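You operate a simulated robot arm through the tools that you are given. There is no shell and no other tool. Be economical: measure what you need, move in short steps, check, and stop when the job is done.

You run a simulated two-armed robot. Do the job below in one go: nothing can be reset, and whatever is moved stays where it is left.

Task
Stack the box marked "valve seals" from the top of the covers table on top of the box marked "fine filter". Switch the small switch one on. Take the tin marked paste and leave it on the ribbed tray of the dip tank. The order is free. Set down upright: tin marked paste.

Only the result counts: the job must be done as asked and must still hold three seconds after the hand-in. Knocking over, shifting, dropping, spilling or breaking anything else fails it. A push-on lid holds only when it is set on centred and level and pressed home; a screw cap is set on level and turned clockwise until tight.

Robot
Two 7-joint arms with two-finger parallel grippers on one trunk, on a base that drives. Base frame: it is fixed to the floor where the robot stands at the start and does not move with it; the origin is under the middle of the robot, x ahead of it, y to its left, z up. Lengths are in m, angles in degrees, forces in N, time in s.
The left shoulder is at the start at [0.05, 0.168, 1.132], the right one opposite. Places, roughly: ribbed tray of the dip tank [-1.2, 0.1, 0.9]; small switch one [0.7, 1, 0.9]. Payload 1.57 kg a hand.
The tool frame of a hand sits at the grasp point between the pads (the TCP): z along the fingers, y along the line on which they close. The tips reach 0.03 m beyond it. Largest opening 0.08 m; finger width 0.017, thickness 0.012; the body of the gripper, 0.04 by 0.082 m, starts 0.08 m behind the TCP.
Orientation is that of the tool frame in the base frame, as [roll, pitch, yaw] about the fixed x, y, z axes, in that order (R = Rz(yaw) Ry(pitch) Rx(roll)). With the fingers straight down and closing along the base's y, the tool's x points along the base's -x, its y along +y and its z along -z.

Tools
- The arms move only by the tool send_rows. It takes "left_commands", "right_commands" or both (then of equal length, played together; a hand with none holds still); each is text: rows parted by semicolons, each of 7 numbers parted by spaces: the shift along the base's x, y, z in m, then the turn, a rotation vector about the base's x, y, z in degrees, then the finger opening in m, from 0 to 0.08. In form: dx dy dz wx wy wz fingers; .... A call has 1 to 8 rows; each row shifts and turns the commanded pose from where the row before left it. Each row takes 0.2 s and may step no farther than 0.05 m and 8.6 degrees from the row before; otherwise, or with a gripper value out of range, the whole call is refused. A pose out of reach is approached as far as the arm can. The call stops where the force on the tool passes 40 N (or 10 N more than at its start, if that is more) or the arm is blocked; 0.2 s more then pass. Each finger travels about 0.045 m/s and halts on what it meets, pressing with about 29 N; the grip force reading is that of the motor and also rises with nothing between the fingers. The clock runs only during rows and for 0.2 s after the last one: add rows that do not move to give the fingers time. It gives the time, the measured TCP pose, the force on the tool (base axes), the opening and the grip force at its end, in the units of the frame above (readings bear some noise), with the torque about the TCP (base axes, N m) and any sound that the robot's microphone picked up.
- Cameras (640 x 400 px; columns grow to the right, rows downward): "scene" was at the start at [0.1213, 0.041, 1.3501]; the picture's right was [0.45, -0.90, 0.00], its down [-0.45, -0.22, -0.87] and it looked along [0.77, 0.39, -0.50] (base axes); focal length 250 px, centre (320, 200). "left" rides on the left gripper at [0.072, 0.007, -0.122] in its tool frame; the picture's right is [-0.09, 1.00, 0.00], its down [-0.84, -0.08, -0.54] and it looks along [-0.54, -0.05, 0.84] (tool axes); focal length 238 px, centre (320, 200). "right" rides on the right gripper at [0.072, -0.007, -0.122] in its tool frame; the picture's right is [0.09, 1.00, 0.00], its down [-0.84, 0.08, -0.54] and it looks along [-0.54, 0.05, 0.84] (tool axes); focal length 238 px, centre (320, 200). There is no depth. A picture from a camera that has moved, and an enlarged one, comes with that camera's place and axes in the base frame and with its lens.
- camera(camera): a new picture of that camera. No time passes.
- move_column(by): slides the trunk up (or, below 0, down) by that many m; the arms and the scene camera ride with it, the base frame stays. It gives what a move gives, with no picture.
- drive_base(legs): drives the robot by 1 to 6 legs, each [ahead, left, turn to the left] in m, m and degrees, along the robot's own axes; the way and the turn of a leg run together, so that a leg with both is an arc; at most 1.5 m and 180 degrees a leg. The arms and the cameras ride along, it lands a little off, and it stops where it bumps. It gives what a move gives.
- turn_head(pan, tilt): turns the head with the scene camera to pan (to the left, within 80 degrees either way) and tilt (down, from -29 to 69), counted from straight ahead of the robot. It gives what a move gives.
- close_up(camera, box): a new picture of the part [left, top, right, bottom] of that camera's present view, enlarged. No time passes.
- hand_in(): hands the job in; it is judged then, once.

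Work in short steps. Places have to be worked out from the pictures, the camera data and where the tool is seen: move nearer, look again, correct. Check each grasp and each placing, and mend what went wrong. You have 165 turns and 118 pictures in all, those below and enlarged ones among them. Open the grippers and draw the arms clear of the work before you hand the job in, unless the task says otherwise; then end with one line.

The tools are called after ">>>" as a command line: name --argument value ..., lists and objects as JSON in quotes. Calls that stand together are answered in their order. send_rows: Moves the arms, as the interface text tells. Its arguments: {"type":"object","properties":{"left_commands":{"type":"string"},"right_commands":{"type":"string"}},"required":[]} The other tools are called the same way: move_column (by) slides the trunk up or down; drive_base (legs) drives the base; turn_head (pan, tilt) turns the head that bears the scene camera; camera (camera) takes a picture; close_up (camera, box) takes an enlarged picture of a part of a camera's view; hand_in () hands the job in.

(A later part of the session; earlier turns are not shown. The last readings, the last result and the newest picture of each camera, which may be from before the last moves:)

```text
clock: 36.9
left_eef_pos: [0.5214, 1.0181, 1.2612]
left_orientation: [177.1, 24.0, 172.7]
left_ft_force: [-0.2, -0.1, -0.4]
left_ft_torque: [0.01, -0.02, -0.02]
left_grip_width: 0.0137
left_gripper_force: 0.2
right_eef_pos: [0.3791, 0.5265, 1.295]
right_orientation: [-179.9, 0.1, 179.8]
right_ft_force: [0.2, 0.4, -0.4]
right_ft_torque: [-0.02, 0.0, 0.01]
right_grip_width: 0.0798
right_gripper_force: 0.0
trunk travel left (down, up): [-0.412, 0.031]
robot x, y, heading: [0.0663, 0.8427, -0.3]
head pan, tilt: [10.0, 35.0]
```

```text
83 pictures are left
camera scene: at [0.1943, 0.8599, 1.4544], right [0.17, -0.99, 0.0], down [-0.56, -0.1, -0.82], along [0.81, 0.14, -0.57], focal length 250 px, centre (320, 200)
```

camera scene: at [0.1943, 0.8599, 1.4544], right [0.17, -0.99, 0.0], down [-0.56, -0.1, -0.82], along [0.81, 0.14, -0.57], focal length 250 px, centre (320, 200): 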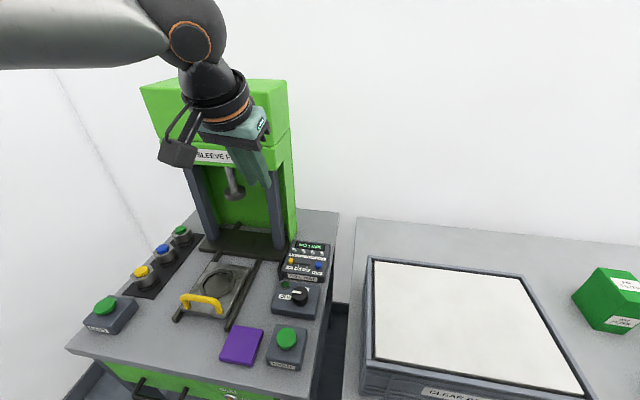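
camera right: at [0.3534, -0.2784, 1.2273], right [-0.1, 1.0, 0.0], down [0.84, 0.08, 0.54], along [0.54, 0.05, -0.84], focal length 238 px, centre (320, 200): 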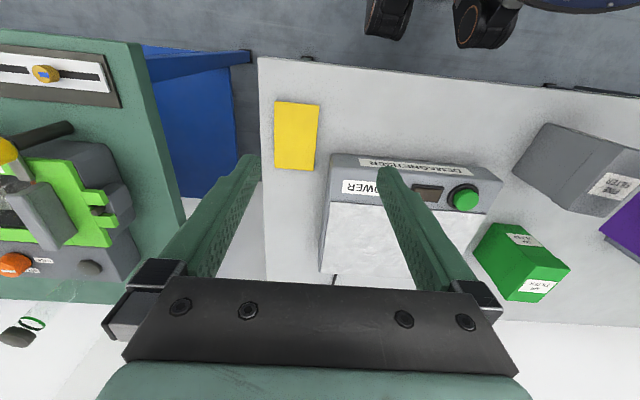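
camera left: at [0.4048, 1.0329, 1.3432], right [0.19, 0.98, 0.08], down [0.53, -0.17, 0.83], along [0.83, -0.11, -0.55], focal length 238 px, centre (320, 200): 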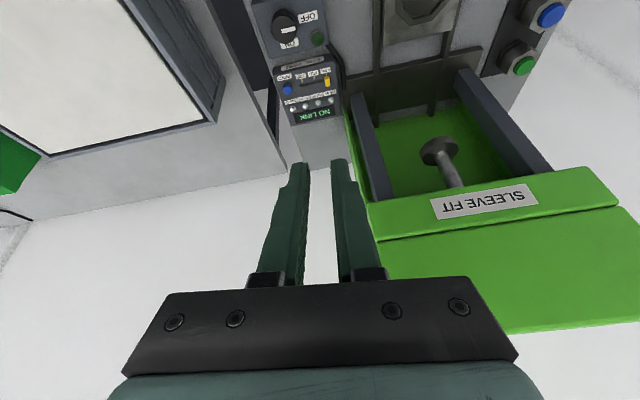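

Clear view now; I zoom on the toggle panel from both cameras.

>>> close_up --camera "scene" --box '[265, 232, 345, 325]'

>>> close_up --camera "left" --box '[265, 50, 345, 130]'

```text
4.30 times, centred on (305, 278) of scene
camera zoom: at [0.1943, 0.8599, 1.4544], right [0.17, -0.99, 0.0], down [-0.56, -0.1, -0.82], along [0.81, 0.14, -0.57], focal length 1076 px, centre (384, -138)
```

zoom: 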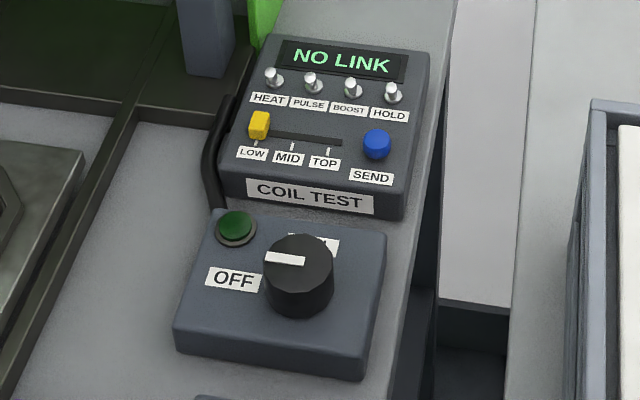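

```text
5.00 times, centred on (305, 90) of left
camera zoom: at [0.4048, 1.0329, 1.3432], right [0.19, 0.98, 0.08], down [0.53, -0.17, 0.83], along [0.83, -0.11, -0.55], focal length 1192 px, centre (395, 750)
```

zoom: 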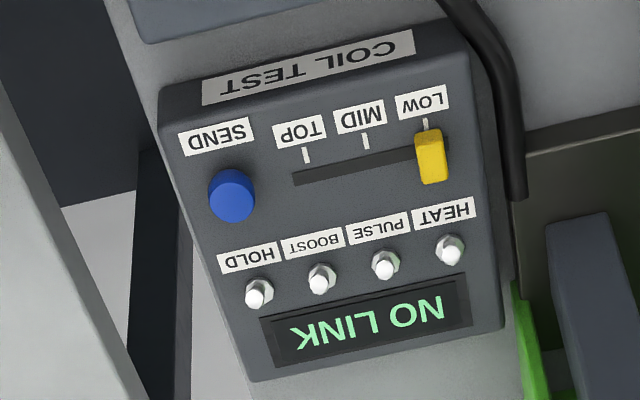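

The toggle row: HEAT (first) at (0.738, 1.036, 0.86), pitch 0.03 along −y. I lower the column for a nearer view of the levers.

>>> move_column --by -0.18

>>> send_rows --left_commands "0.03 0.0 0 0 -5 0 0; 0.03 0.0 0 0 -5 1.5 0; 0.02 0.0 0 0 -5 1.5 0; 0.02 0.0 0 0 -5 1.5 0; 0 0 0 0 0 0 0"

>>> camera --camera "left"

```text
clock: 38.9
left_eef_pos: [0.5206, 1.0172, 1.0812]
left_orientation: [177.1, 24.0, 172.8]
left_ft_force: [0.2, 0.2, -0.4]
left_ft_torque: [-0.02, -0.01, 0.02]
left_grip_width: 0.0001
left_gripper_force: 21.4
right_eef_pos: [0.3798, 0.5259, 1.1149]
right_orientation: [180.0, 0.0, 179.9]
right_ft_force: [0.9, 0.0, -0.6]
right_ft_torque: [0.01, -0.01, 0.02]
right_grip_width: 0.0799
right_gripper_force: 0.1
trunk travel left (down, up): [-0.232, 0.211]
robot x, y, heading: [0.0688, 0.8493, -0.4]
head pan, tilt: [10.0, 35.0]
```

```text
clock: 40.1
left_eef_pos: [0.6242, 1.0174, 1.0805]
left_orientation: [174.5, 44.0, 175.9]
left_ft_force: [-0.5, -0.3, -0.4]
left_ft_torque: [-0.03, 0.02, 0.0]
left_grip_width: 0.0
left_gripper_force: 21.6
right_eef_pos: [0.378, 0.5266, 1.1144]
right_orientation: [180.0, -0.1, 179.9]
right_ft_force: [-0.1, -0.1, -0.3]
right_ft_torque: [-0.01, -0.06, 0.02]
right_grip_width: 0.0799
right_gripper_force: 0.0
trunk travel left (down, up): [-0.232, 0.211]
robot x, y, heading: [0.068, 0.8427, -0.3]
head pan, tilt: [10.0, 35.0]
```

```text
80 pictures are left
camera left: at [0.4862, 1.0232, 1.1188], right [0.07, 0.99, 0.13], down [0.22, -0.15, 0.96], along [0.97, -0.04, -0.23], focal length 238 px, centre (320, 200)
```

left: 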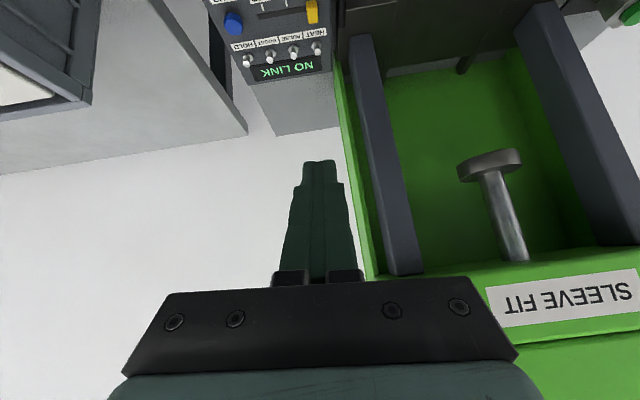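

>>> close_up --camera "left" --box '[200, 0, 350, 90]'

>>> close_up --camera "scene" --box '[270, 150, 350, 240]'

```text
4.27 times, centred on (275, 45) of left
camera zoom: at [0.4862, 1.0232, 1.1188], right [0.07, 0.99, 0.13], down [0.22, -0.15, 0.96], along [0.97, -0.04, -0.23], focal length 1017 px, centre (512, 861)
```

zoom: 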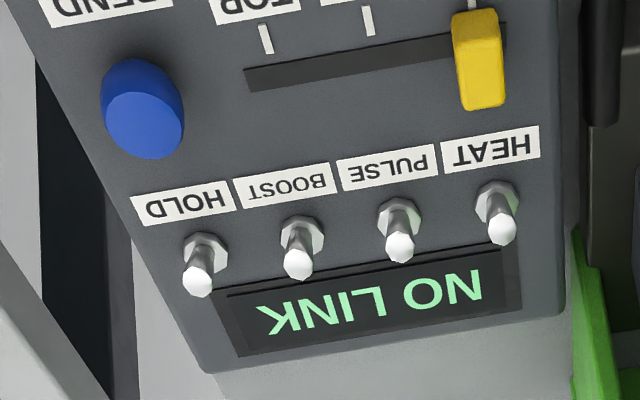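

```text
4.44 times, centred on (310, 195) of scene
camera zoom: at [0.1949, 0.8593, 1.2744], right [0.17, -0.99, 0.0], down [-0.57, -0.1, -0.82], along [0.81, 0.14, -0.57], focal length 1112 px, centre (364, 222)
```

zoom: 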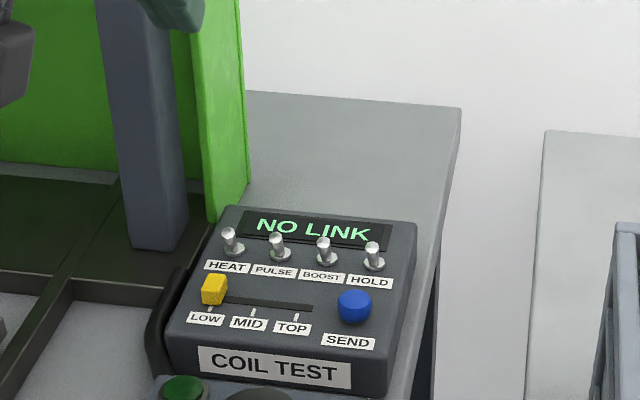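

Levers lean toward the operator (off), the yellow slider knob sits just in front of HEAT at x≈0.685, so I need a steeper tool. I drive 4 cm nearer, straighten tilt a bit, and approach above.

>>> drive_base --legs '[[0.045, 0, 0]]'

>>> send_rows --left_commands "0.01 0.004 0 0 5 1 0; 0.01 0.003 0 0 5 1 0; 0.01 0.003 0 0 5 1 0; 0 0.003 0 0 0 1 0; 0 0 0 0 0 0 0"

```text
clock: 41.0
left_eef_pos: [0.6677, 1.0179, 1.0798]
left_orientation: [174.4, 43.9, 175.8]
left_ft_force: [0.6, 0.5, 0.3]
left_ft_torque: [-0.04, 0.05, -0.01]
left_grip_width: 0.0
left_gripper_force: 21.0
right_eef_pos: [0.4243, 0.5267, 1.1144]
right_orientation: [179.9, 0.0, 179.8]
right_ft_force: [0.1, -0.3, -0.7]
right_ft_torque: [0.03, 0.0, -0.03]
right_grip_width: 0.08
right_gripper_force: 0.0
trunk travel left (down, up): [-0.232, 0.211]
robot x, y, heading: [0.1115, 0.8454, 0.0]
head pan, tilt: [10.0, 35.0]
```

```text
clock: 42.2
left_eef_pos: [0.6902, 1.0492, 1.0853]
left_orientation: [175.3, 28.8, -179.7]
left_ft_force: [0.7, -0.4, -0.2]
left_ft_torque: [-0.05, 0.04, 0.01]
left_grip_width: 0.0
left_gripper_force: 21.8
left hand out of reach, approached as far as the arm can: row 3, 4
right_eef_pos: [0.4238, 0.5262, 1.1145]
right_orientation: [180.0, 0.0, 179.8]
right_ft_force: [-0.8, 0.4, 0.9]
right_ft_torque: [0.02, -0.02, -0.02]
right_grip_width: 0.0799
right_gripper_force: 0.1
trunk travel left (down, up): [-0.232, 0.211]
robot x, y, heading: [0.1162, 0.8436, -0.4]
head pan, tilt: [10.0, 35.0]
```

Tip now near (0.705, 1.051, 1.059). I lower the column 0.12 and fine-tune y there.

>>> move_column --by -0.12

>>> send_rows --left_commands "0.004 -0.007 0 0 0 0 0; 0.004 -0.007 0 0 0 0 0; 0 0 0 0 0 0 0"

>>> camera --camera "left"

>>> camera --camera "scene"

```text
clock: 43.7
left_eef_pos: [0.6889, 1.0495, 0.9657]
left_orientation: [175.3, 28.9, -179.7]
left_ft_force: [0.1, 0.7, -0.1]
left_ft_torque: [0.0, 0.01, 0.02]
left_grip_width: 0.0
left_gripper_force: 22.0
right_eef_pos: [0.424, 0.5259, 0.9954]
right_orientation: [-180.0, 0.0, 179.9]
right_ft_force: [-0.7, -0.9, 0.4]
right_ft_torque: [-0.01, 0.0, 0.02]
right_grip_width: 0.08
right_gripper_force: 0.0
trunk travel left (down, up): [-0.112, 0.331]
robot x, y, heading: [0.107, 0.8423, -0.4]
head pan, tilt: [10.0, 35.0]
```

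```text
clock: 44.5
left_eef_pos: [0.6895, 1.0496, 0.9649]
left_orientation: [175.2, 28.9, -179.7]
left_ft_force: [-0.3, -0.4, 0.0]
left_ft_torque: [-0.01, -0.02, 0.01]
left_grip_width: 0.0
left_gripper_force: 20.6
left hand out of reach, approached as far as the arm can: row 1, 2
right_eef_pos: [0.4222, 0.5258, 0.9941]
right_orientation: [-179.9, 0.0, 179.8]
right_ft_force: [-0.2, -0.3, -0.5]
right_ft_torque: [-0.04, -0.03, 0.0]
right_grip_width: 0.08
right_gripper_force: 0.0
trunk travel left (down, up): [-0.112, 0.331]
robot x, y, heading: [0.1142, 0.8461, -0.4]
head pan, tilt: [10.0, 35.0]
```

```text
77 pictures are left
camera left: at [0.5666, 1.0443, 1.0373], right [0.04, 0.99, 0.12], down [0.48, -0.12, 0.87], along [0.88, 0.02, -0.48], focal length 238 px, centre (320, 200)
```

left: 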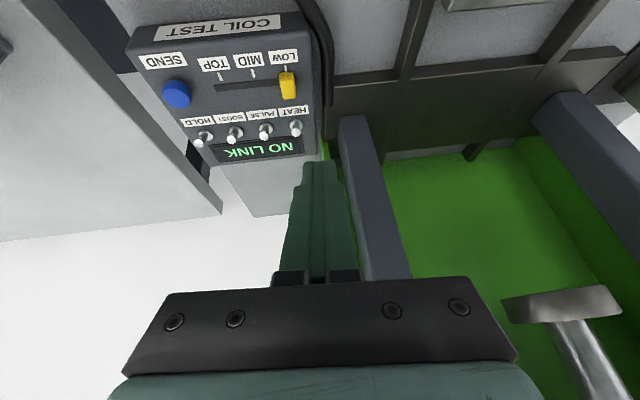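

```text
76 pictures are left
camera scene: at [0.2391, 0.8592, 1.1544], right [0.17, -0.99, 0.0], down [-0.57, -0.1, -0.82], along [0.81, 0.14, -0.57], focal length 250 px, centre (320, 200)
```

scene: 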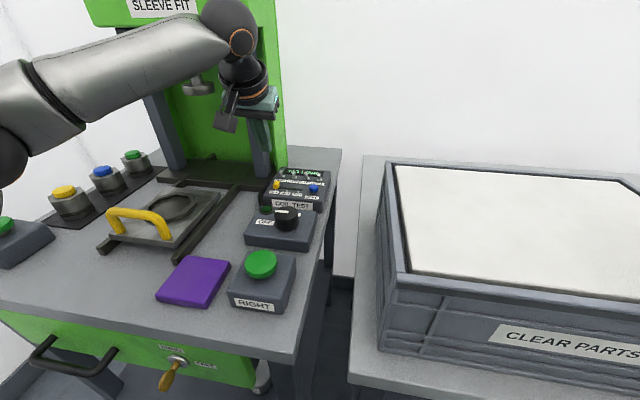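

I must mind the right hand over the crate edge, so I raise it. I take a close-up of the HEAT lever for a refined location.

>>> close_up --camera "left" --box '[255, 60, 345, 190]'

>>> send_rows --right_commands "-0.03 0 0.04 0 0 0 0.08; -0.03 0 0.04 0 0 0 0.08; -0.03 0 0.04 0 0 0 0.08; -0.02 0 0.03 0 0 0 0.08"

>>> close_up --camera "scene" --box '[240, 120, 340, 220]'

```text
3.08 times, centred on (300, 125) of left
camera zoom: at [0.5666, 1.0443, 1.0373], right [0.04, 0.99, 0.12], down [0.48, -0.12, 0.87], along [0.88, 0.02, -0.48], focal length 733 px, centre (382, 431)
```

zoom: 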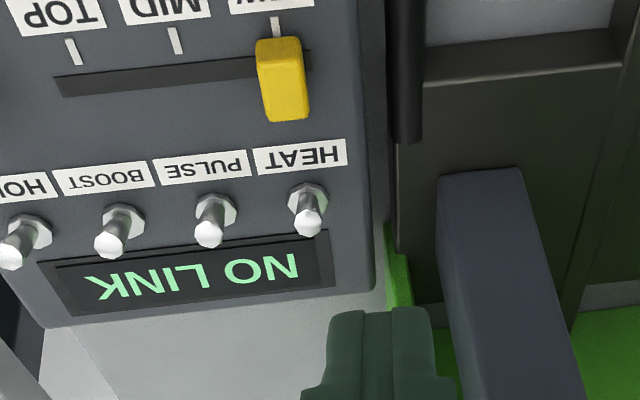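

```text
clock: 45.5
left_eef_pos: [0.688, 1.0506, 0.9651]
left_orientation: [175.4, 28.9, -179.7]
left_ft_force: [0.5, 0.5, 0.1]
left_ft_torque: [0.03, -0.01, -0.01]
left_grip_width: 0.0
left_gripper_force: 21.1
right_eef_pos: [0.3706, 0.5968, 1.0767]
right_orientation: [-180.0, 0.0, 179.8]
right_ft_force: [-0.1, 0.2, 0.1]
right_ft_torque: [-0.01, 0.02, -0.01]
right_grip_width: 0.08
right_gripper_force: 0.1
right hand out of reach, approached as far as the arm can: row 1, 2, 3, 4
trunk travel left (down, up): [-0.112, 0.331]
robot x, y, heading: [0.1153, 0.8435, -0.3]
head pan, tilt: [10.0, 35.0]
```

```text
4.00 times, centred on (290, 170) of scene
camera zoom: at [0.239, 0.8593, 1.1544], right [0.17, -0.99, 0.0], down [-0.57, -0.1, -0.82], along [0.81, 0.14, -0.57], focal length 1001 px, centre (440, 320)
```

zoom: 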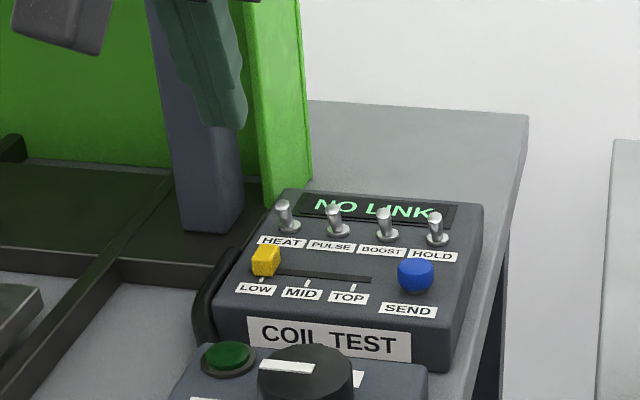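

HEAT lever tip is at (0.725, 1.0345, 0.880), nut at (0.734, 1.034, 0.862): leaning toward the operator. Crate top is about 0.975, so I lift the right hand more, and tilt the left tool to about 36°.

>>> send_rows --right_commands "0 0 0.04 0 0 0 0.08; 0 0 0.04 0 0 0 0.08; 0 0 0.04 0 0 0 0.08" --left_commands "0 0 0 0 -3.5 0 0; 0 0 0 0 -3.5 0 0; 0 0 0 0 0 0 0"

>>> drive_base --legs '[[0, -0.018, 0]]'

```text
clock: 46.3
left_eef_pos: [0.6896, 1.0495, 0.9638]
left_orientation: [175.4, 35.9, -179.5]
left_ft_force: [-0.4, -0.9, -0.3]
left_ft_torque: [0.01, -0.03, -0.01]
left_grip_width: 0.0
left_gripper_force: 21.4
right_eef_pos: [0.4082, 0.6391, 1.1265]
right_orientation: [180.0, 0.1, 179.7]
right_ft_force: [0.4, -0.8, -0.3]
right_ft_torque: [0.01, 0.03, 0.01]
right_grip_width: 0.0796
right_gripper_force: 0.0
right hand out of reach, approached as far as the arm can: row 1, 2, 3
trunk travel left (down, up): [-0.112, 0.331]
robot x, y, heading: [0.1125, 0.847, -0.2]
head pan, tilt: [10.0, 35.0]
```

```text
clock: 47.1
left_eef_pos: [0.6894, 1.0313, 0.9655]
left_orientation: [175.4, 35.9, -179.7]
left_ft_force: [0.4, -0.4, 0.0]
left_ft_torque: [-0.02, 0.03, -0.01]
left_grip_width: 0.0
left_gripper_force: 21.6
right_eef_pos: [0.4088, 0.6187, 1.1259]
right_orientation: [179.9, 0.0, 179.8]
right_ft_force: [0.0, 0.1, 0.6]
right_ft_torque: [0.0, 0.05, -0.02]
right_grip_width: 0.0801
right_gripper_force: 0.0
trunk travel left (down, up): [-0.112, 0.331]
robot x, y, heading: [0.1149, 0.8242, -0.2]
head pan, tilt: [10.0, 35.0]
```

Tip is at (0.707, 1.034, 0.941), good. I lower the column 0.066 and check the view.

>>> move_column --by -0.066

>>> close_up --camera "left" --box '[240, 60, 400, 220]'

>>> close_up --camera "scene" --box '[230, 60, 350, 170]'

```text
clock: 48.1
left_eef_pos: [0.6906, 1.0318, 0.8992]
left_orientation: [175.3, 35.9, -179.6]
left_ft_force: [-0.3, 0.5, -0.6]
left_ft_torque: [0.0, -0.01, -0.04]
left_grip_width: 0.0
left_gripper_force: 21.2
right_eef_pos: [0.4081, 0.6194, 1.0605]
right_orientation: [-179.9, 0.2, 179.7]
right_ft_force: [-0.3, 0.3, -0.3]
right_ft_torque: [0.01, -0.04, 0.01]
right_grip_width: 0.0801
right_gripper_force: 0.0
trunk travel left (down, up): [-0.046, 0.397]
robot x, y, heading: [0.1134, 0.8292, -0.2]
head pan, tilt: [10.0, 35.0]
```

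```text
2.50 times, centred on (320, 140) of left
camera zoom: at [0.5588, 1.0262, 0.9558], right [0.02, 0.99, 0.12], down [0.37, -0.12, 0.92], along [0.93, 0.02, -0.37], focal length 596 px, centre (320, 350)
```

zoom: 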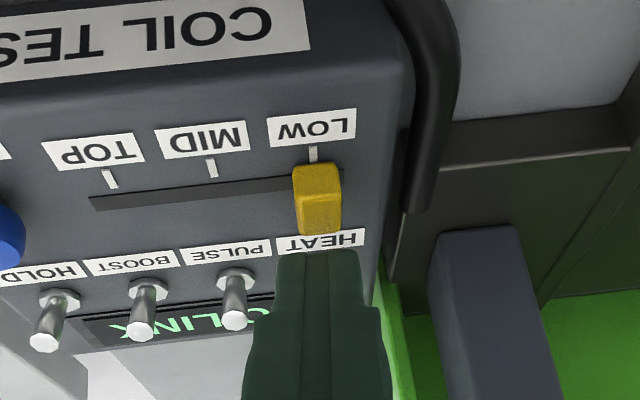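

```text
3.64 times, centred on (290, 115) of scene
camera zoom: at [0.2389, 0.841, 1.0884], right [0.17, -0.99, 0.0], down [-0.57, -0.1, -0.82], along [0.81, 0.14, -0.57], focal length 910 px, centre (429, 509)
```

zoom: 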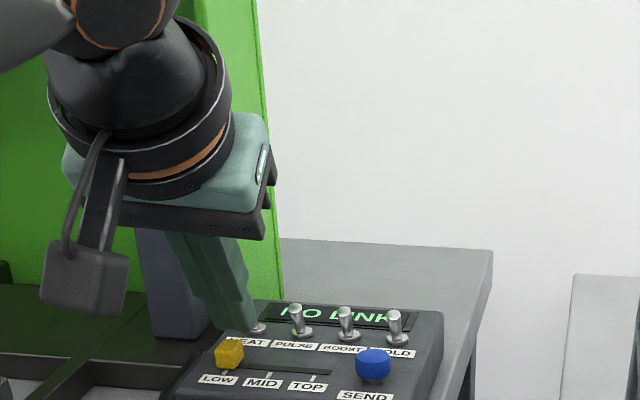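

Fingertip is right in front of the HEAT lever and clear of PULSE and the slider. I push forward.

>>> send_rows --left_commands "0.008 0 0 0 0 0 0; 0.008 0 0 0 0 0 0; 0.008 0 0 0 0 0 0; 0.006 0 0 0 0 0 0; 0.006 0 0 0 0 0 0"

>>> close_up --camera "scene" --box '[230, 60, 350, 170]'

```text
clock: 49.4
left_eef_pos: [0.7177, 1.0302, 0.9036]
left_orientation: [175.6, 36.3, -179.7]
left_ft_force: [-9.3, -3.8, 13.6]
left_ft_torque: [0.05, 0.09, -0.05]
left_grip_width: 0.0
left_gripper_force: 21.3
left hand out of reach, approached as far as the arm can: row 5
right_eef_pos: [0.4067, 0.6188, 1.0597]
right_orientation: [179.9, 0.2, 179.8]
right_ft_force: [-0.4, 0.3, -0.2]
right_ft_torque: [-0.01, -0.01, 0.0]
right_grip_width: 0.0803
right_gripper_force: 0.1
trunk travel left (down, up): [-0.046, 0.397]
robot x, y, heading: [0.1125, 0.8245, -0.2]
head pan, tilt: [10.0, 35.0]
```

```text
3.64 times, centred on (290, 115) of scene
camera zoom: at [0.2371, 0.8404, 1.0889], right [0.17, -0.99, 0.0], down [-0.56, -0.1, -0.82], along [0.81, 0.14, -0.57], focal length 910 px, centre (429, 509)
```

zoom: 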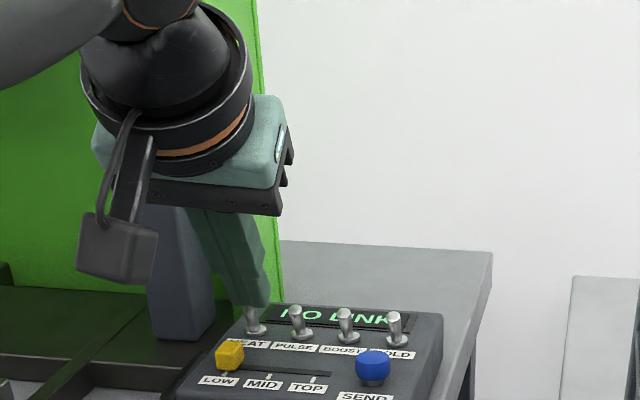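

There is a reaction of 9 N back and 14 N up: the finger may have ridden onto the lever tip. I lift off straight up and look.

>>> send_rows --left_commands "0 0 0.02 0 0 0 0; -0.02 0 0.02 0 0 0 0; -0.02 0.01 0.02 0 0 0 0"

>>> close_up --camera "scene" --box '[250, 110, 350, 180]'

>>> close_up --camera "left" --box '[240, 60, 400, 220]'

```text
clock: 50.1
left_eef_pos: [0.6793, 1.0492, 0.9514]
left_orientation: [175.3, 35.9, -179.6]
left_ft_force: [0.5, -0.8, 0.4]
left_ft_torque: [-0.02, 0.02, 0.03]
left_grip_width: 0.0
left_gripper_force: 21.2
left hand out of reach, approached as far as the arm can: row 1
right_eef_pos: [0.4084, 0.6195, 1.0588]
right_orientation: [-180.0, 0.1, 179.9]
right_ft_force: [0.5, -0.5, 0.4]
right_ft_torque: [-0.01, 0.03, 0.01]
right_grip_width: 0.0796
right_gripper_force: 0.0
trunk travel left (down, up): [-0.046, 0.397]
robot x, y, heading: [0.1107, 0.8255, -0.5]
head pan, tilt: [10.0, 35.0]
```

```text
5.71 times, centred on (300, 145) of scene
camera zoom: at [0.2389, 0.8409, 1.0883], right [0.17, -0.99, 0.0], down [-0.57, -0.1, -0.82], along [0.81, 0.14, -0.57], focal length 1430 px, centre (434, 514)
```

zoom: 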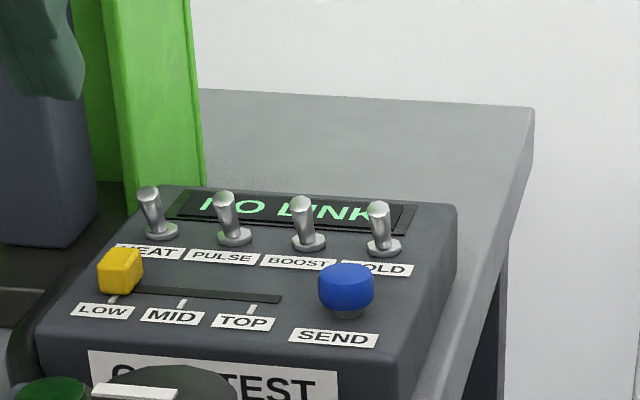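

```text
2.50 times, centred on (320, 140) of left
camera zoom: at [0.5485, 1.0438, 1.0084], right [0.02, 0.99, 0.12], down [0.37, -0.12, 0.92], along [0.93, 0.02, -0.37], focal length 596 px, centre (320, 350)
```

zoom: 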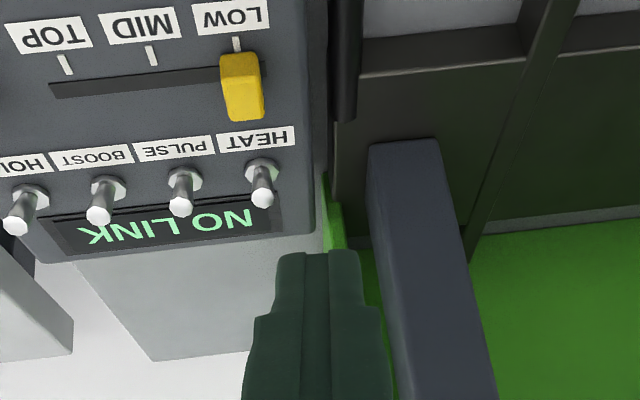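

Unclear whether HEAT flipped; I zoom tighter.

>>> close_up --camera "scene" --box '[265, 135, 325, 165]'

>>> close_up --camera "left" --box '[240, 110, 320, 160]'

```text
10.67 times, centred on (295, 150) of scene
camera zoom: at [0.2389, 0.8409, 1.0883], right [0.17, -0.99, 0.0], down [-0.57, -0.1, -0.82], along [0.81, 0.14, -0.57], focal length 2670 px, centre (587, 733)
```

zoom: 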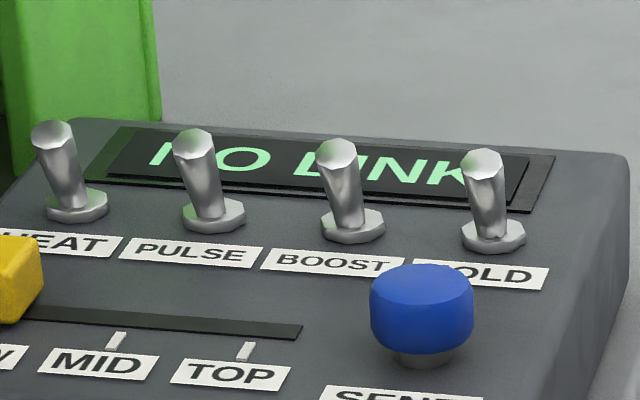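

```text
8.00 times, centred on (280, 135) of left
camera zoom: at [0.5485, 1.0438, 1.0084], right [0.02, 0.99, 0.12], down [0.37, -0.12, 0.92], along [0.93, 0.02, -0.37], focal length 1907 px, centre (640, 720)
```

zoom: 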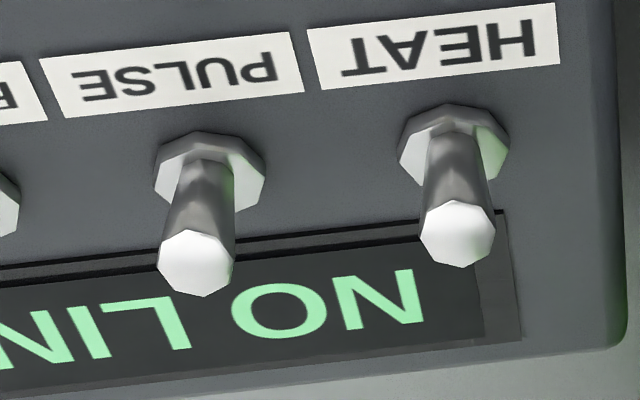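

HEAT has not flipped; the finger rode over its tip. I'll contact lower on the lever: first align x,y at height.

>>> send_rows --left_commands "0.007 -0.008 0 0 1 0 0; 0.007 -0.009 0 0 1 0 0; 0 0 0 0 0 0 0"

```text
clock: 51.0
left_eef_pos: [0.6933, 1.0474, 0.955]
left_orientation: [175.4, 33.9, -179.6]
left_ft_force: [-0.1, -0.3, 0.2]
left_ft_torque: [0.02, 0.02, -0.04]
left_grip_width: 0.0
left_gripper_force: 21.1
left hand out of reach, approached as far as the arm can: row 2
right_eef_pos: [0.4075, 0.619, 1.0593]
right_orientation: [180.0, 0.2, 179.8]
right_ft_force: [0.1, 1.5, 0.7]
right_ft_torque: [-0.04, -0.01, 0.02]
right_grip_width: 0.0796
right_gripper_force: 0.1
trunk travel left (down, up): [-0.046, 0.397]
robot x, y, heading: [0.1111, 0.8241, -0.5]
head pan, tilt: [10.0, 35.0]
```

The arm's reach limits y; I shift the base right 15 mm and slightly ahead, then descend.

>>> drive_base --legs '[[0.012, -0.015, 0]]'

>>> send_rows --left_commands "-0.012 0 -0.01 0 0 0 0; 0 0 -0.01 0 0 0 0; 0 0 0 0 0 0 0"

```text
clock: 51.9
left_eef_pos: [0.7032, 1.0351, 0.9557]
left_orientation: [175.3, 34.0, -179.4]
left_ft_force: [0.0, 0.2, 0.2]
left_ft_torque: [0.03, 0.02, 0.03]
left_grip_width: 0.0002
left_gripper_force: 21.2
right_eef_pos: [0.419, 0.6061, 1.0599]
right_orientation: [-180.0, 0.0, 179.9]
right_ft_force: [0.0, -0.8, -0.3]
right_ft_torque: [-0.02, 0.0, 0.04]
right_grip_width: 0.0801
right_gripper_force: 0.0
trunk travel left (down, up): [-0.046, 0.397]
robot x, y, heading: [0.1212, 0.8103, -0.1]
head pan, tilt: [10.0, 35.0]
stopped in leg 1: the robot was blocked; the commanded pose is now the measured one
```

```text
clock: 52.7
left_eef_pos: [0.6909, 1.036, 0.9361]
left_orientation: [175.4, 33.9, -179.4]
left_ft_force: [0.6, 0.4, -0.6]
left_ft_torque: [0.03, -0.01, 0.0]
left_grip_width: 0.0001
left_gripper_force: 21.2
right_eef_pos: [0.4188, 0.6056, 1.0589]
right_orientation: [180.0, 0.0, 179.9]
right_ft_force: [-0.1, 0.3, -0.1]
right_ft_torque: [0.03, 0.01, -0.01]
right_grip_width: 0.0799
right_gripper_force: 0.1
trunk travel left (down, up): [-0.046, 0.397]
robot x, y, heading: [0.1209, 0.8115, 0.3]
head pan, tilt: [10.0, 35.0]
```

Tip at (0.708, 1.038, 0.911). I lower the last 46 mm with small corrections, then look.

>>> send_rows --left_commands "0.003 -0.003 -0.012 0 0 0 0; 0 0 -0.012 0 0 0 0; 0 0 -0.010 0 0 0 0; 0 0 -0.007 0 0 0 0; 0 0 -0.005 0 0 0 0"

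>>> close_up --camera "scene" --box '[240, 100, 340, 170]'

>>> close_up --camera "left" --box '[260, 80, 380, 200]'

```text
clock: 53.9
left_eef_pos: [0.6941, 1.0308, 0.8933]
left_orientation: [175.5, 34.3, -179.4]
left_ft_force: [6.3, 0.3, 8.8]
left_ft_torque: [0.13, -0.19, -0.01]
left_grip_width: 0.0001
left_gripper_force: 21.7
right_eef_pos: [0.4189, 0.6063, 1.0585]
right_orientation: [179.9, 0.0, 179.9]
right_ft_force: [0.3, -0.4, 0.9]
right_ft_torque: [0.02, 0.04, 0.01]
right_grip_width: 0.0797
right_gripper_force: 0.1
trunk travel left (down, up): [-0.046, 0.397]
robot x, y, heading: [0.1205, 0.8128, -0.0]
head pan, tilt: [10.0, 35.0]
```

```text
5.71 times, centred on (290, 135) of scene
camera zoom: at [0.2489, 0.8268, 1.0886], right [0.17, -0.98, 0.0], down [-0.56, -0.1, -0.82], along [0.81, 0.14, -0.57], focal length 1430 px, centre (491, 571)
```

zoom: 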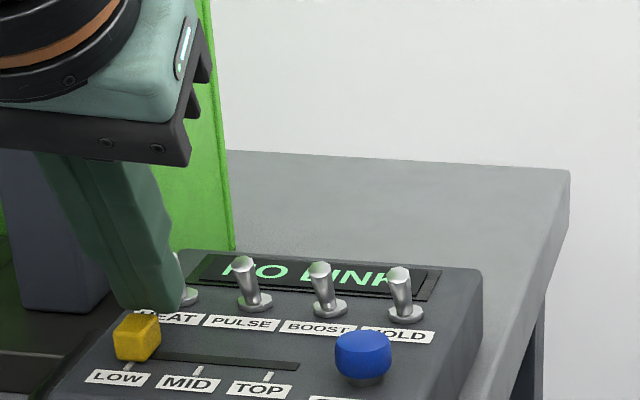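

```text
3.33 times, centred on (320, 140) of left
camera zoom: at [0.5655, 1.026, 0.9529], right [0.02, 0.99, 0.12], down [0.39, -0.12, 0.91], along [0.92, 0.03, -0.39], focal length 794 px, centre (320, 400)
```

zoom: 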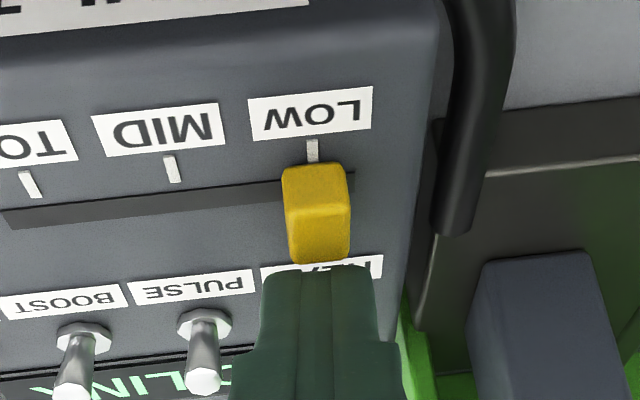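

The finger's underside touches the slider knob lightly; moving forward frees it. I push forward now, lower than before.

>>> send_rows --left_commands "0.006 0 0 0 0 0 0; 0.006 0 -0.001 0 0 0 0; 0.006 0 -0.001 0 0 0 0; 0.006 0 0 0 0 0 0; 0.006 0 0 0 0 0 0; 0.004 0 0 0 0 0 0"

>>> close_up --camera "scene" --box '[240, 100, 340, 170]'

```text
clock: 55.3
left_eef_pos: [0.7199, 1.0322, 0.8872]
left_orientation: [175.2, 33.2, -179.3]
left_ft_force: [-14.3, 1.4, 7.3]
left_ft_torque: [0.06, 0.13, 0.04]
left_grip_width: 0.0002
left_gripper_force: 21.6
right_eef_pos: [0.4181, 0.6064, 1.0586]
right_orientation: [179.9, 0.1, -180.0]
right_ft_force: [-0.9, 0.3, 0.1]
right_ft_torque: [-0.01, 0.01, 0.02]
right_grip_width: 0.0798
right_gripper_force: 0.0
trunk travel left (down, up): [-0.046, 0.397]
robot x, y, heading: [0.1194, 0.8124, 0.3]
head pan, tilt: [10.0, 35.0]
stopped in row 6 (left hand): the force on the tool passed its limit (the readings are from after the stop); the commanded pose is now the measured one
```

```text
5.71 times, centred on (290, 135) of scene
camera zoom: at [0.2465, 0.8271, 1.0888], right [0.17, -0.98, 0.0], down [-0.56, -0.1, -0.82], along [0.81, 0.14, -0.57], focal length 1430 px, centre (491, 571)
```

zoom: 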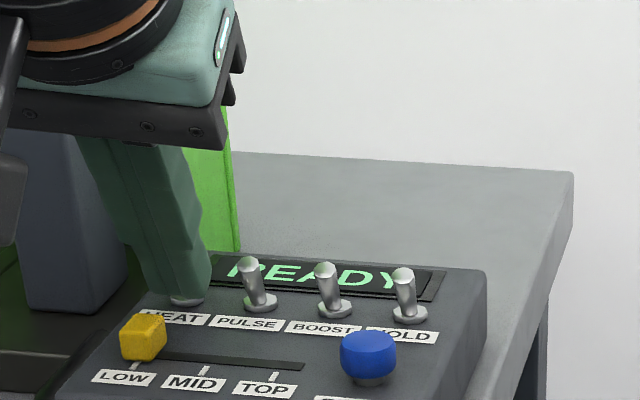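

The display changed to "READY", so the switch registered. I back off and verify.

>>> send_rows --left_commands "-0.008 0 0 0 0 0 0; 0 0 0.02 0 0 0 0; -0.02 0 0.03 0 0 0 0; -0.03 0 0.03 0 0 0 0; -0.03 0 0.03 0 0 0 0"

>>> close_up --camera "scene" --box '[250, 110, 350, 180]'

```text
clock: 56.5
left_eef_pos: [0.6321, 1.0329, 0.9961]
left_orientation: [175.2, 33.0, -179.3]
left_ft_force: [0.4, 1.1, -0.2]
left_ft_torque: [0.01, -0.04, -0.02]
left_grip_width: 0.0002
left_gripper_force: 21.6
right_eef_pos: [0.4182, 0.6062, 1.0595]
right_orientation: [-180.0, 0.0, 179.9]
right_ft_force: [-0.8, 0.2, 0.8]
right_ft_torque: [-0.01, 0.02, 0.02]
right_grip_width: 0.08
right_gripper_force: 0.1
trunk travel left (down, up): [-0.046, 0.397]
robot x, y, heading: [0.1217, 0.812, -0.2]
head pan, tilt: [10.0, 35.0]
```

```text
5.71 times, centred on (300, 145) of scene
camera zoom: at [0.2485, 0.8272, 1.0884], right [0.17, -0.98, 0.0], down [-0.56, -0.1, -0.82], along [0.81, 0.14, -0.57], focal length 1430 px, centre (434, 514)
```

zoom: 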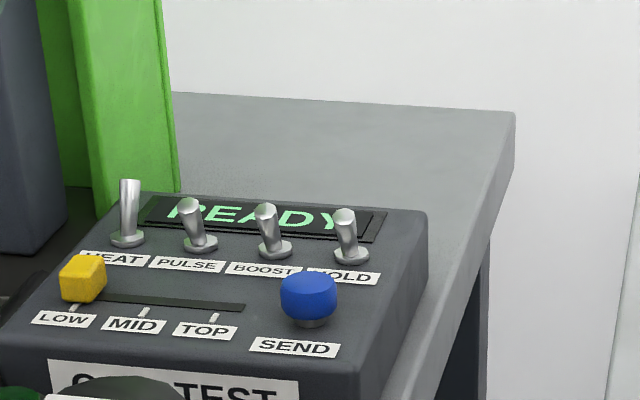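

HEAT lever is flipped and the slider is still at LOW. Now I raise, back away, fold the hand in, and look behind for the paste tin and dip tank.

>>> move_column --by 0.2

>>> drive_base --legs '[[-0.3, 0, 0]]'

>>> send_rows --left_commands "-0.03 0.01 0.01 0 8 0 0.03; -0.03 0.01 0.01 0 8 0 0.06; -0.03 0.01 0.01 0 8 0 0.08; -0.03 0.01 0.01 0 8 0 0.08; -0.03 0.01 0 0 0 0 0.08; -0.03 0.01 0 0 0 0 0.08"

>>> turn_head --pan 80 --tilt 15

>>> camera --camera "scene"

>>> turn_head --pan -80 --tilt 15

>>> camera --camera "scene"

```text
clock: 58.6
left_eef_pos: [0.6312, 1.0323, 1.1956]
left_orientation: [175.2, 33.0, -179.4]
left_ft_force: [0.7, -0.6, 0.6]
left_ft_torque: [-0.01, 0.0, -0.02]
left_grip_width: 0.0
left_gripper_force: 21.6
right_eef_pos: [0.4191, 0.6066, 1.2582]
right_orientation: [179.9, 0.1, 179.9]
right_ft_force: [-0.4, -0.3, -0.4]
right_ft_torque: [0.0, 0.03, 0.01]
right_grip_width: 0.0798
right_gripper_force: 0.2
trunk travel left (down, up): [-0.246, 0.197]
robot x, y, heading: [0.1225, 0.8102, -0.1]
head pan, tilt: [10.0, 35.0]
```

```text
clock: 60.7
left_eef_pos: [0.3339, 1.0322, 1.1974]
left_orientation: [175.2, 33.0, -179.3]
left_ft_force: [-0.3, -0.2, 0.7]
left_ft_torque: [0.02, -0.03, 0.02]
left_grip_width: 0.0
left_gripper_force: 21.5
right_eef_pos: [0.1224, 0.6067, 1.2603]
right_orientation: [180.0, -0.1, -180.0]
right_ft_force: [-0.2, 0.8, -0.7]
right_ft_torque: [0.02, -0.03, -0.05]
right_grip_width: 0.08
right_gripper_force: 0.0
trunk travel left (down, up): [-0.246, 0.197]
robot x, y, heading: [-0.1799, 0.8119, 0.1]
head pan, tilt: [10.0, 35.0]
```

```text
clock: 62.1
left_eef_pos: [0.1485, 1.0943, 1.2237]
left_orientation: [174.8, 1.0, -179.5]
left_ft_force: [-0.3, -0.6, -0.1]
left_ft_torque: [0.01, 0.01, -0.03]
left_grip_width: 0.08
left_gripper_force: 0.0
left hand out of reach, approached as far as the arm can: row 4
right_eef_pos: [0.1213, 0.6068, 1.2598]
right_orientation: [-180.0, 0.0, -179.9]
right_ft_force: [0.5, 0.8, -0.5]
right_ft_torque: [-0.04, 0.0, -0.01]
right_grip_width: 0.0802
right_gripper_force: 0.0
trunk travel left (down, up): [-0.246, 0.197]
robot x, y, heading: [-0.1756, 0.8095, 0.3]
head pan, tilt: [10.0, 35.0]
```

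```text
clock: 63.5
left_eef_pos: [0.1494, 1.0936, 1.2251]
left_orientation: [174.8, 1.0, -179.5]
left_ft_force: [-0.8, -0.2, 0.6]
left_ft_torque: [0.06, 0.04, 0.0]
left_grip_width: 0.08
left_gripper_force: 0.1
right_eef_pos: [0.1214, 0.6057, 1.258]
right_orientation: [-180.0, 0.0, -180.0]
right_ft_force: [-0.2, -0.1, 0.3]
right_ft_torque: [-0.01, 0.02, 0.01]
right_grip_width: 0.0802
right_gripper_force: 0.1
trunk travel left (down, up): [-0.246, 0.197]
robot x, y, heading: [-0.1756, 0.8124, 0.0]
head pan, tilt: [80.0, 15.0]
```

```text
62 pictures are left
camera scene: at [-0.1193, 0.9036, 1.3204], right [0.98, -0.17, 0.0], down [-0.04, -0.26, -0.97], along [0.17, 0.95, -0.26], focal length 250 px, centre (320, 200)
```

scene: 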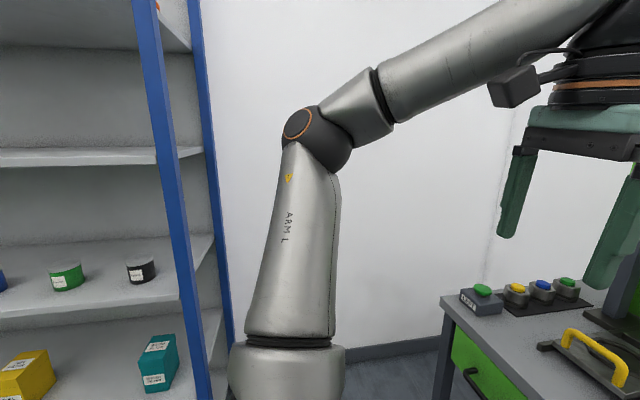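

```text
clock: 65.9
left_eef_pos: [0.1493, 1.0947, 1.2242]
left_orientation: [174.9, 1.0, -179.5]
left_ft_force: [0.2, 0.9, 0.5]
left_ft_torque: [0.0, -0.02, 0.01]
left_grip_width: 0.08
left_gripper_force: 0.1
right_eef_pos: [0.1225, 0.6049, 1.2584]
right_orientation: [-180.0, 0.1, 180.0]
right_ft_force: [0.2, -0.5, -0.5]
right_ft_torque: [-0.03, 0.01, 0.03]
right_grip_width: 0.0802
right_gripper_force: 0.1
trunk travel left (down, up): [-0.246, 0.197]
robot x, y, heading: [-0.1734, 0.815, 0.2]
head pan, tilt: [-80.0, 15.0]
```

```text
61 pictures are left
camera scene: at [-0.119, 0.7197, 1.3204], right [-0.98, -0.18, 0.0], down [-0.05, 0.25, -0.97], along [0.17, -0.95, -0.26], focal length 250 px, centre (320, 200)
```

scene: 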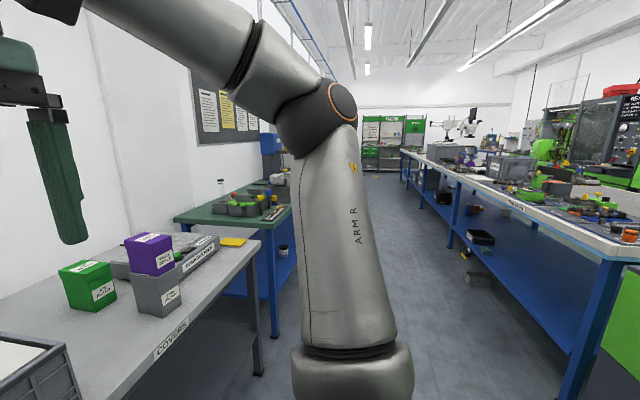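

Tins (blue, green, black) stand on the shelving to the left. I turn the robot left to look at them.

>>> drive_base --legs '[[-0.15, 0, 110]]'

>>> turn_head --pan 0 --tilt 18

>>> camera --camera "scene"

>>> turn_head --pan 65 --tilt 22

>>> camera --camera "scene"

```text
clock: 71.0
left_eef_pos: [-0.6302, 0.909, 1.2239]
left_orientation: [175.0, 1.0, -68.8]
left_ft_force: [0.1, 0.4, -0.5]
left_ft_torque: [-0.02, -0.03, -0.01]
left_grip_width: 0.0801
left_gripper_force: 0.1
right_eef_pos: [-0.1632, 1.0554, 1.2589]
right_orientation: [180.0, -0.2, -69.2]
right_ft_force: [-0.8, -0.1, 1.2]
right_ft_torque: [0.01, -0.02, -0.03]
right_grip_width: 0.0801
right_gripper_force: 0.1
trunk travel left (down, up): [-0.246, 0.197]
robot x, y, heading: [-0.2482, 0.7061, 110.8]
head pan, tilt: [-80.0, 15.0]
cut short: leg 1
```

```text
clock: 72.5
left_eef_pos: [-0.6304, 0.9092, 1.2257]
left_orientation: [174.9, 0.9, -68.6]
left_ft_force: [-0.2, -0.3, 0.0]
left_ft_torque: [0.02, -0.02, 0.02]
left_grip_width: 0.0802
left_gripper_force: 0.3
right_eef_pos: [-0.1635, 1.0545, 1.2591]
right_orientation: [180.0, 0.1, -69.2]
right_ft_force: [0.2, 0.2, -0.4]
right_ft_torque: [-0.01, 0.0, 0.01]
right_grip_width: 0.0798
right_gripper_force: 0.1
trunk travel left (down, up): [-0.246, 0.197]
robot x, y, heading: [-0.2496, 0.702, 110.7]
head pan, tilt: [0.0, 18.0]
```

```text
60 pictures are left
camera scene: at [-0.2964, 0.8293, 1.3155], right [0.94, 0.35, 0.0], down [0.11, -0.29, -0.95], along [-0.34, 0.89, -0.31], focal length 250 px, centre (320, 200)
```

scene: 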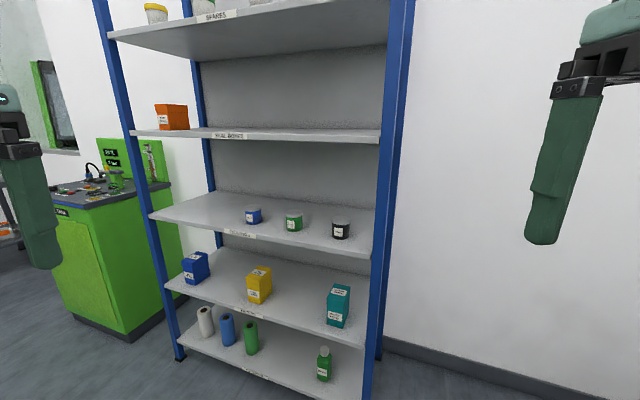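

```text
clock: 73.9
left_eef_pos: [-0.63, 0.9078, 1.2251]
left_orientation: [174.9, 1.1, -68.7]
left_ft_force: [1.2, 0.3, -0.4]
left_ft_torque: [0.0, -0.01, -0.02]
left_grip_width: 0.0801
left_gripper_force: 0.0
right_eef_pos: [-0.1636, 1.0542, 1.2593]
right_orientation: [-180.0, 0.0, -69.2]
right_ft_force: [0.0, 0.5, 0.4]
right_ft_torque: [0.01, -0.03, -0.02]
right_grip_width: 0.08
right_gripper_force: 0.0
trunk travel left (down, up): [-0.246, 0.197]
robot x, y, heading: [-0.2511, 0.7052, 110.9]
head pan, tilt: [65.0, 22.0]
```

```text
59 pictures are left
camera scene: at [-0.3558, 0.7489, 1.309], right [0.07, 1.0, 0.0], down [0.37, -0.03, -0.93], along [-0.92, 0.07, -0.37], focal length 250 px, centre (320, 200)
```

scene: 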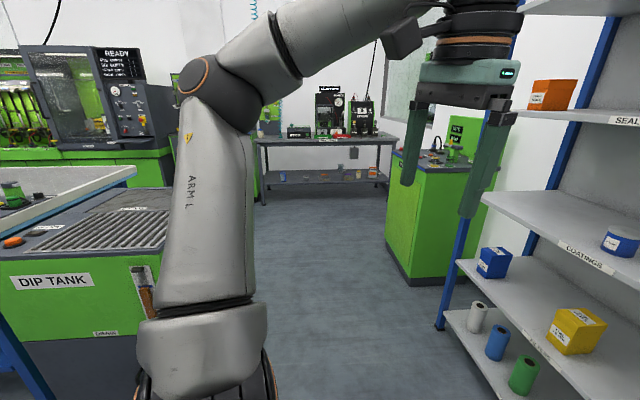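

The dip tank with ribbed tray is on my left, and the COATINGS shelf has three tins. I zoom to read the labels.

>>> turn_head --pan 0 --tilt 18

>>> close_up --camera "scene" --box '[225, 190, 375, 260]'

>>> close_up --camera "scene" --box '[110, 0, 410, 150]'

```text
clock: 75.2
left_eef_pos: [-0.6298, 0.9076, 1.2231]
left_orientation: [174.8, 1.0, -68.7]
left_ft_force: [0.7, 0.3, 0.1]
left_ft_torque: [0.02, 0.01, 0.0]
left_grip_width: 0.08
left_gripper_force: 0.0
right_eef_pos: [-0.1637, 1.0555, 1.2586]
right_orientation: [-179.9, 0.0, -69.2]
right_ft_force: [-0.5, 0.1, 0.3]
right_ft_torque: [0.02, 0.0, 0.04]
right_grip_width: 0.0798
right_gripper_force: 0.0
trunk travel left (down, up): [-0.246, 0.197]
robot x, y, heading: [-0.2431, 0.7036, 110.9]
head pan, tilt: [0.0, 18.0]
```

```text
4.27 times, centred on (300, 225) of scene
camera zoom: at [-0.2965, 0.8293, 1.3155], right [0.93, 0.36, 0.0], down [0.11, -0.29, -0.95], along [-0.34, 0.89, -0.31], focal length 1068 px, centre (405, 93)
```

zoom: 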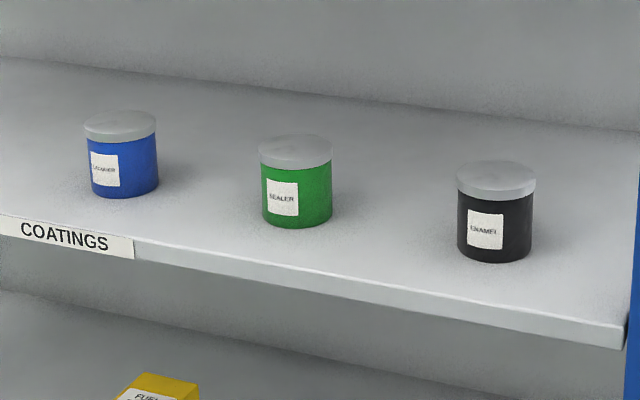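

```text
2.13 times, centred on (260, 75) of scene
camera zoom: at [-0.2965, 0.8293, 1.3155], right [0.93, 0.36, 0.0], down [0.11, -0.29, -0.95], along [-0.34, 0.89, -0.31], focal length 534 px, centre (448, 467)
```

zoom: 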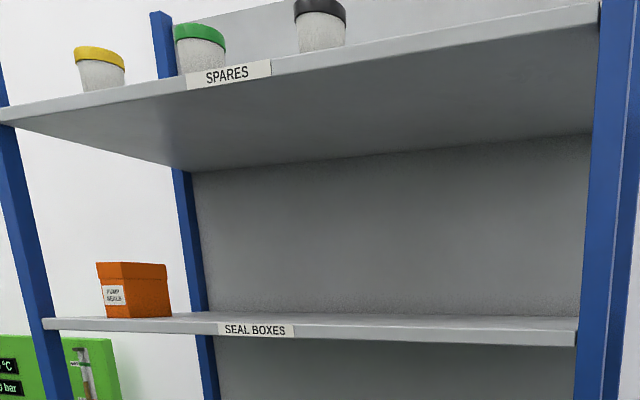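

Those are lacquer, sealer and enamel. I check the far bench and its lower shelf, and the dip tank side.

>>> turn_head --pan 65 --tilt 22

>>> close_up --camera "scene" --box '[240, 70, 480, 220]'

>>> turn_head --pan 80 --tilt 30

>>> camera --camera "scene"

```text
clock: 76.6
left_eef_pos: [-0.6293, 0.9083, 1.224]
left_orientation: [175.0, 1.0, -68.7]
left_ft_force: [-0.1, 0.2, 0.7]
left_ft_torque: [0.0, 0.0, 0.03]
left_grip_width: 0.0799
left_gripper_force: 0.0
right_eef_pos: [-0.1641, 1.0556, 1.2589]
right_orientation: [-180.0, 0.0, -69.2]
right_ft_force: [-0.2, 0.0, -0.2]
right_ft_torque: [0.01, 0.01, -0.01]
right_grip_width: 0.0802
right_gripper_force: 0.1
trunk travel left (down, up): [-0.246, 0.197]
robot x, y, heading: [-0.2487, 0.7045, 110.9]
head pan, tilt: [65.0, 22.0]
```

```text
2.67 times, centred on (360, 145) of scene
camera zoom: at [-0.3558, 0.7489, 1.309], right [0.07, 1.0, 0.0], down [0.37, -0.03, -0.93], along [-0.92, 0.07, -0.37], focal length 667 px, centre (213, 347)
```

zoom: 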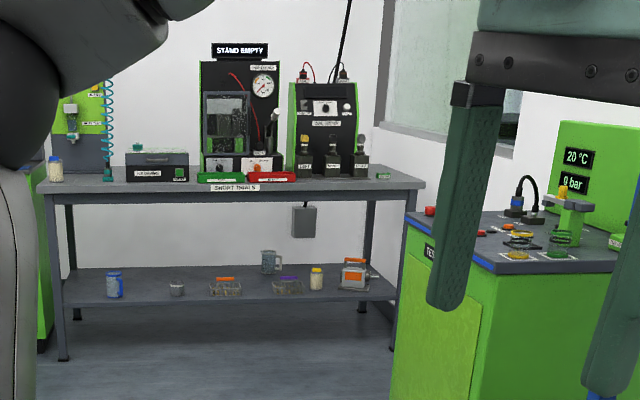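

```text
clock: 77.3
left_eef_pos: [-0.6289, 0.9084, 1.2242]
left_orientation: [174.9, 1.0, -68.7]
left_ft_force: [-0.8, 0.0, 0.6]
left_ft_torque: [-0.01, -0.02, -0.05]
left_grip_width: 0.0802
left_gripper_force: 0.1
right_eef_pos: [-0.1633, 1.0551, 1.2584]
right_orientation: [-180.0, -0.1, -69.1]
right_ft_force: [0.5, -0.8, -1.5]
right_ft_torque: [-0.03, 0.02, 0.0]
right_grip_width: 0.0799
right_gripper_force: 0.1
trunk travel left (down, up): [-0.246, 0.197]
robot x, y, heading: [-0.2513, 0.7022, 110.6]
head pan, tilt: [80.0, 30.0]
```

```text
55 pictures are left
camera scene: at [-0.3521, 0.7252, 1.2962], right [-0.19, 0.98, 0.0], down [0.49, 0.09, -0.87], along [-0.85, -0.16, -0.5], focal length 250 px, centre (320, 200)
```

scene: 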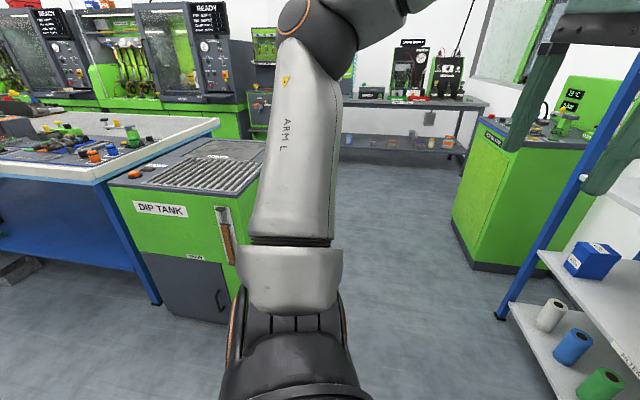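

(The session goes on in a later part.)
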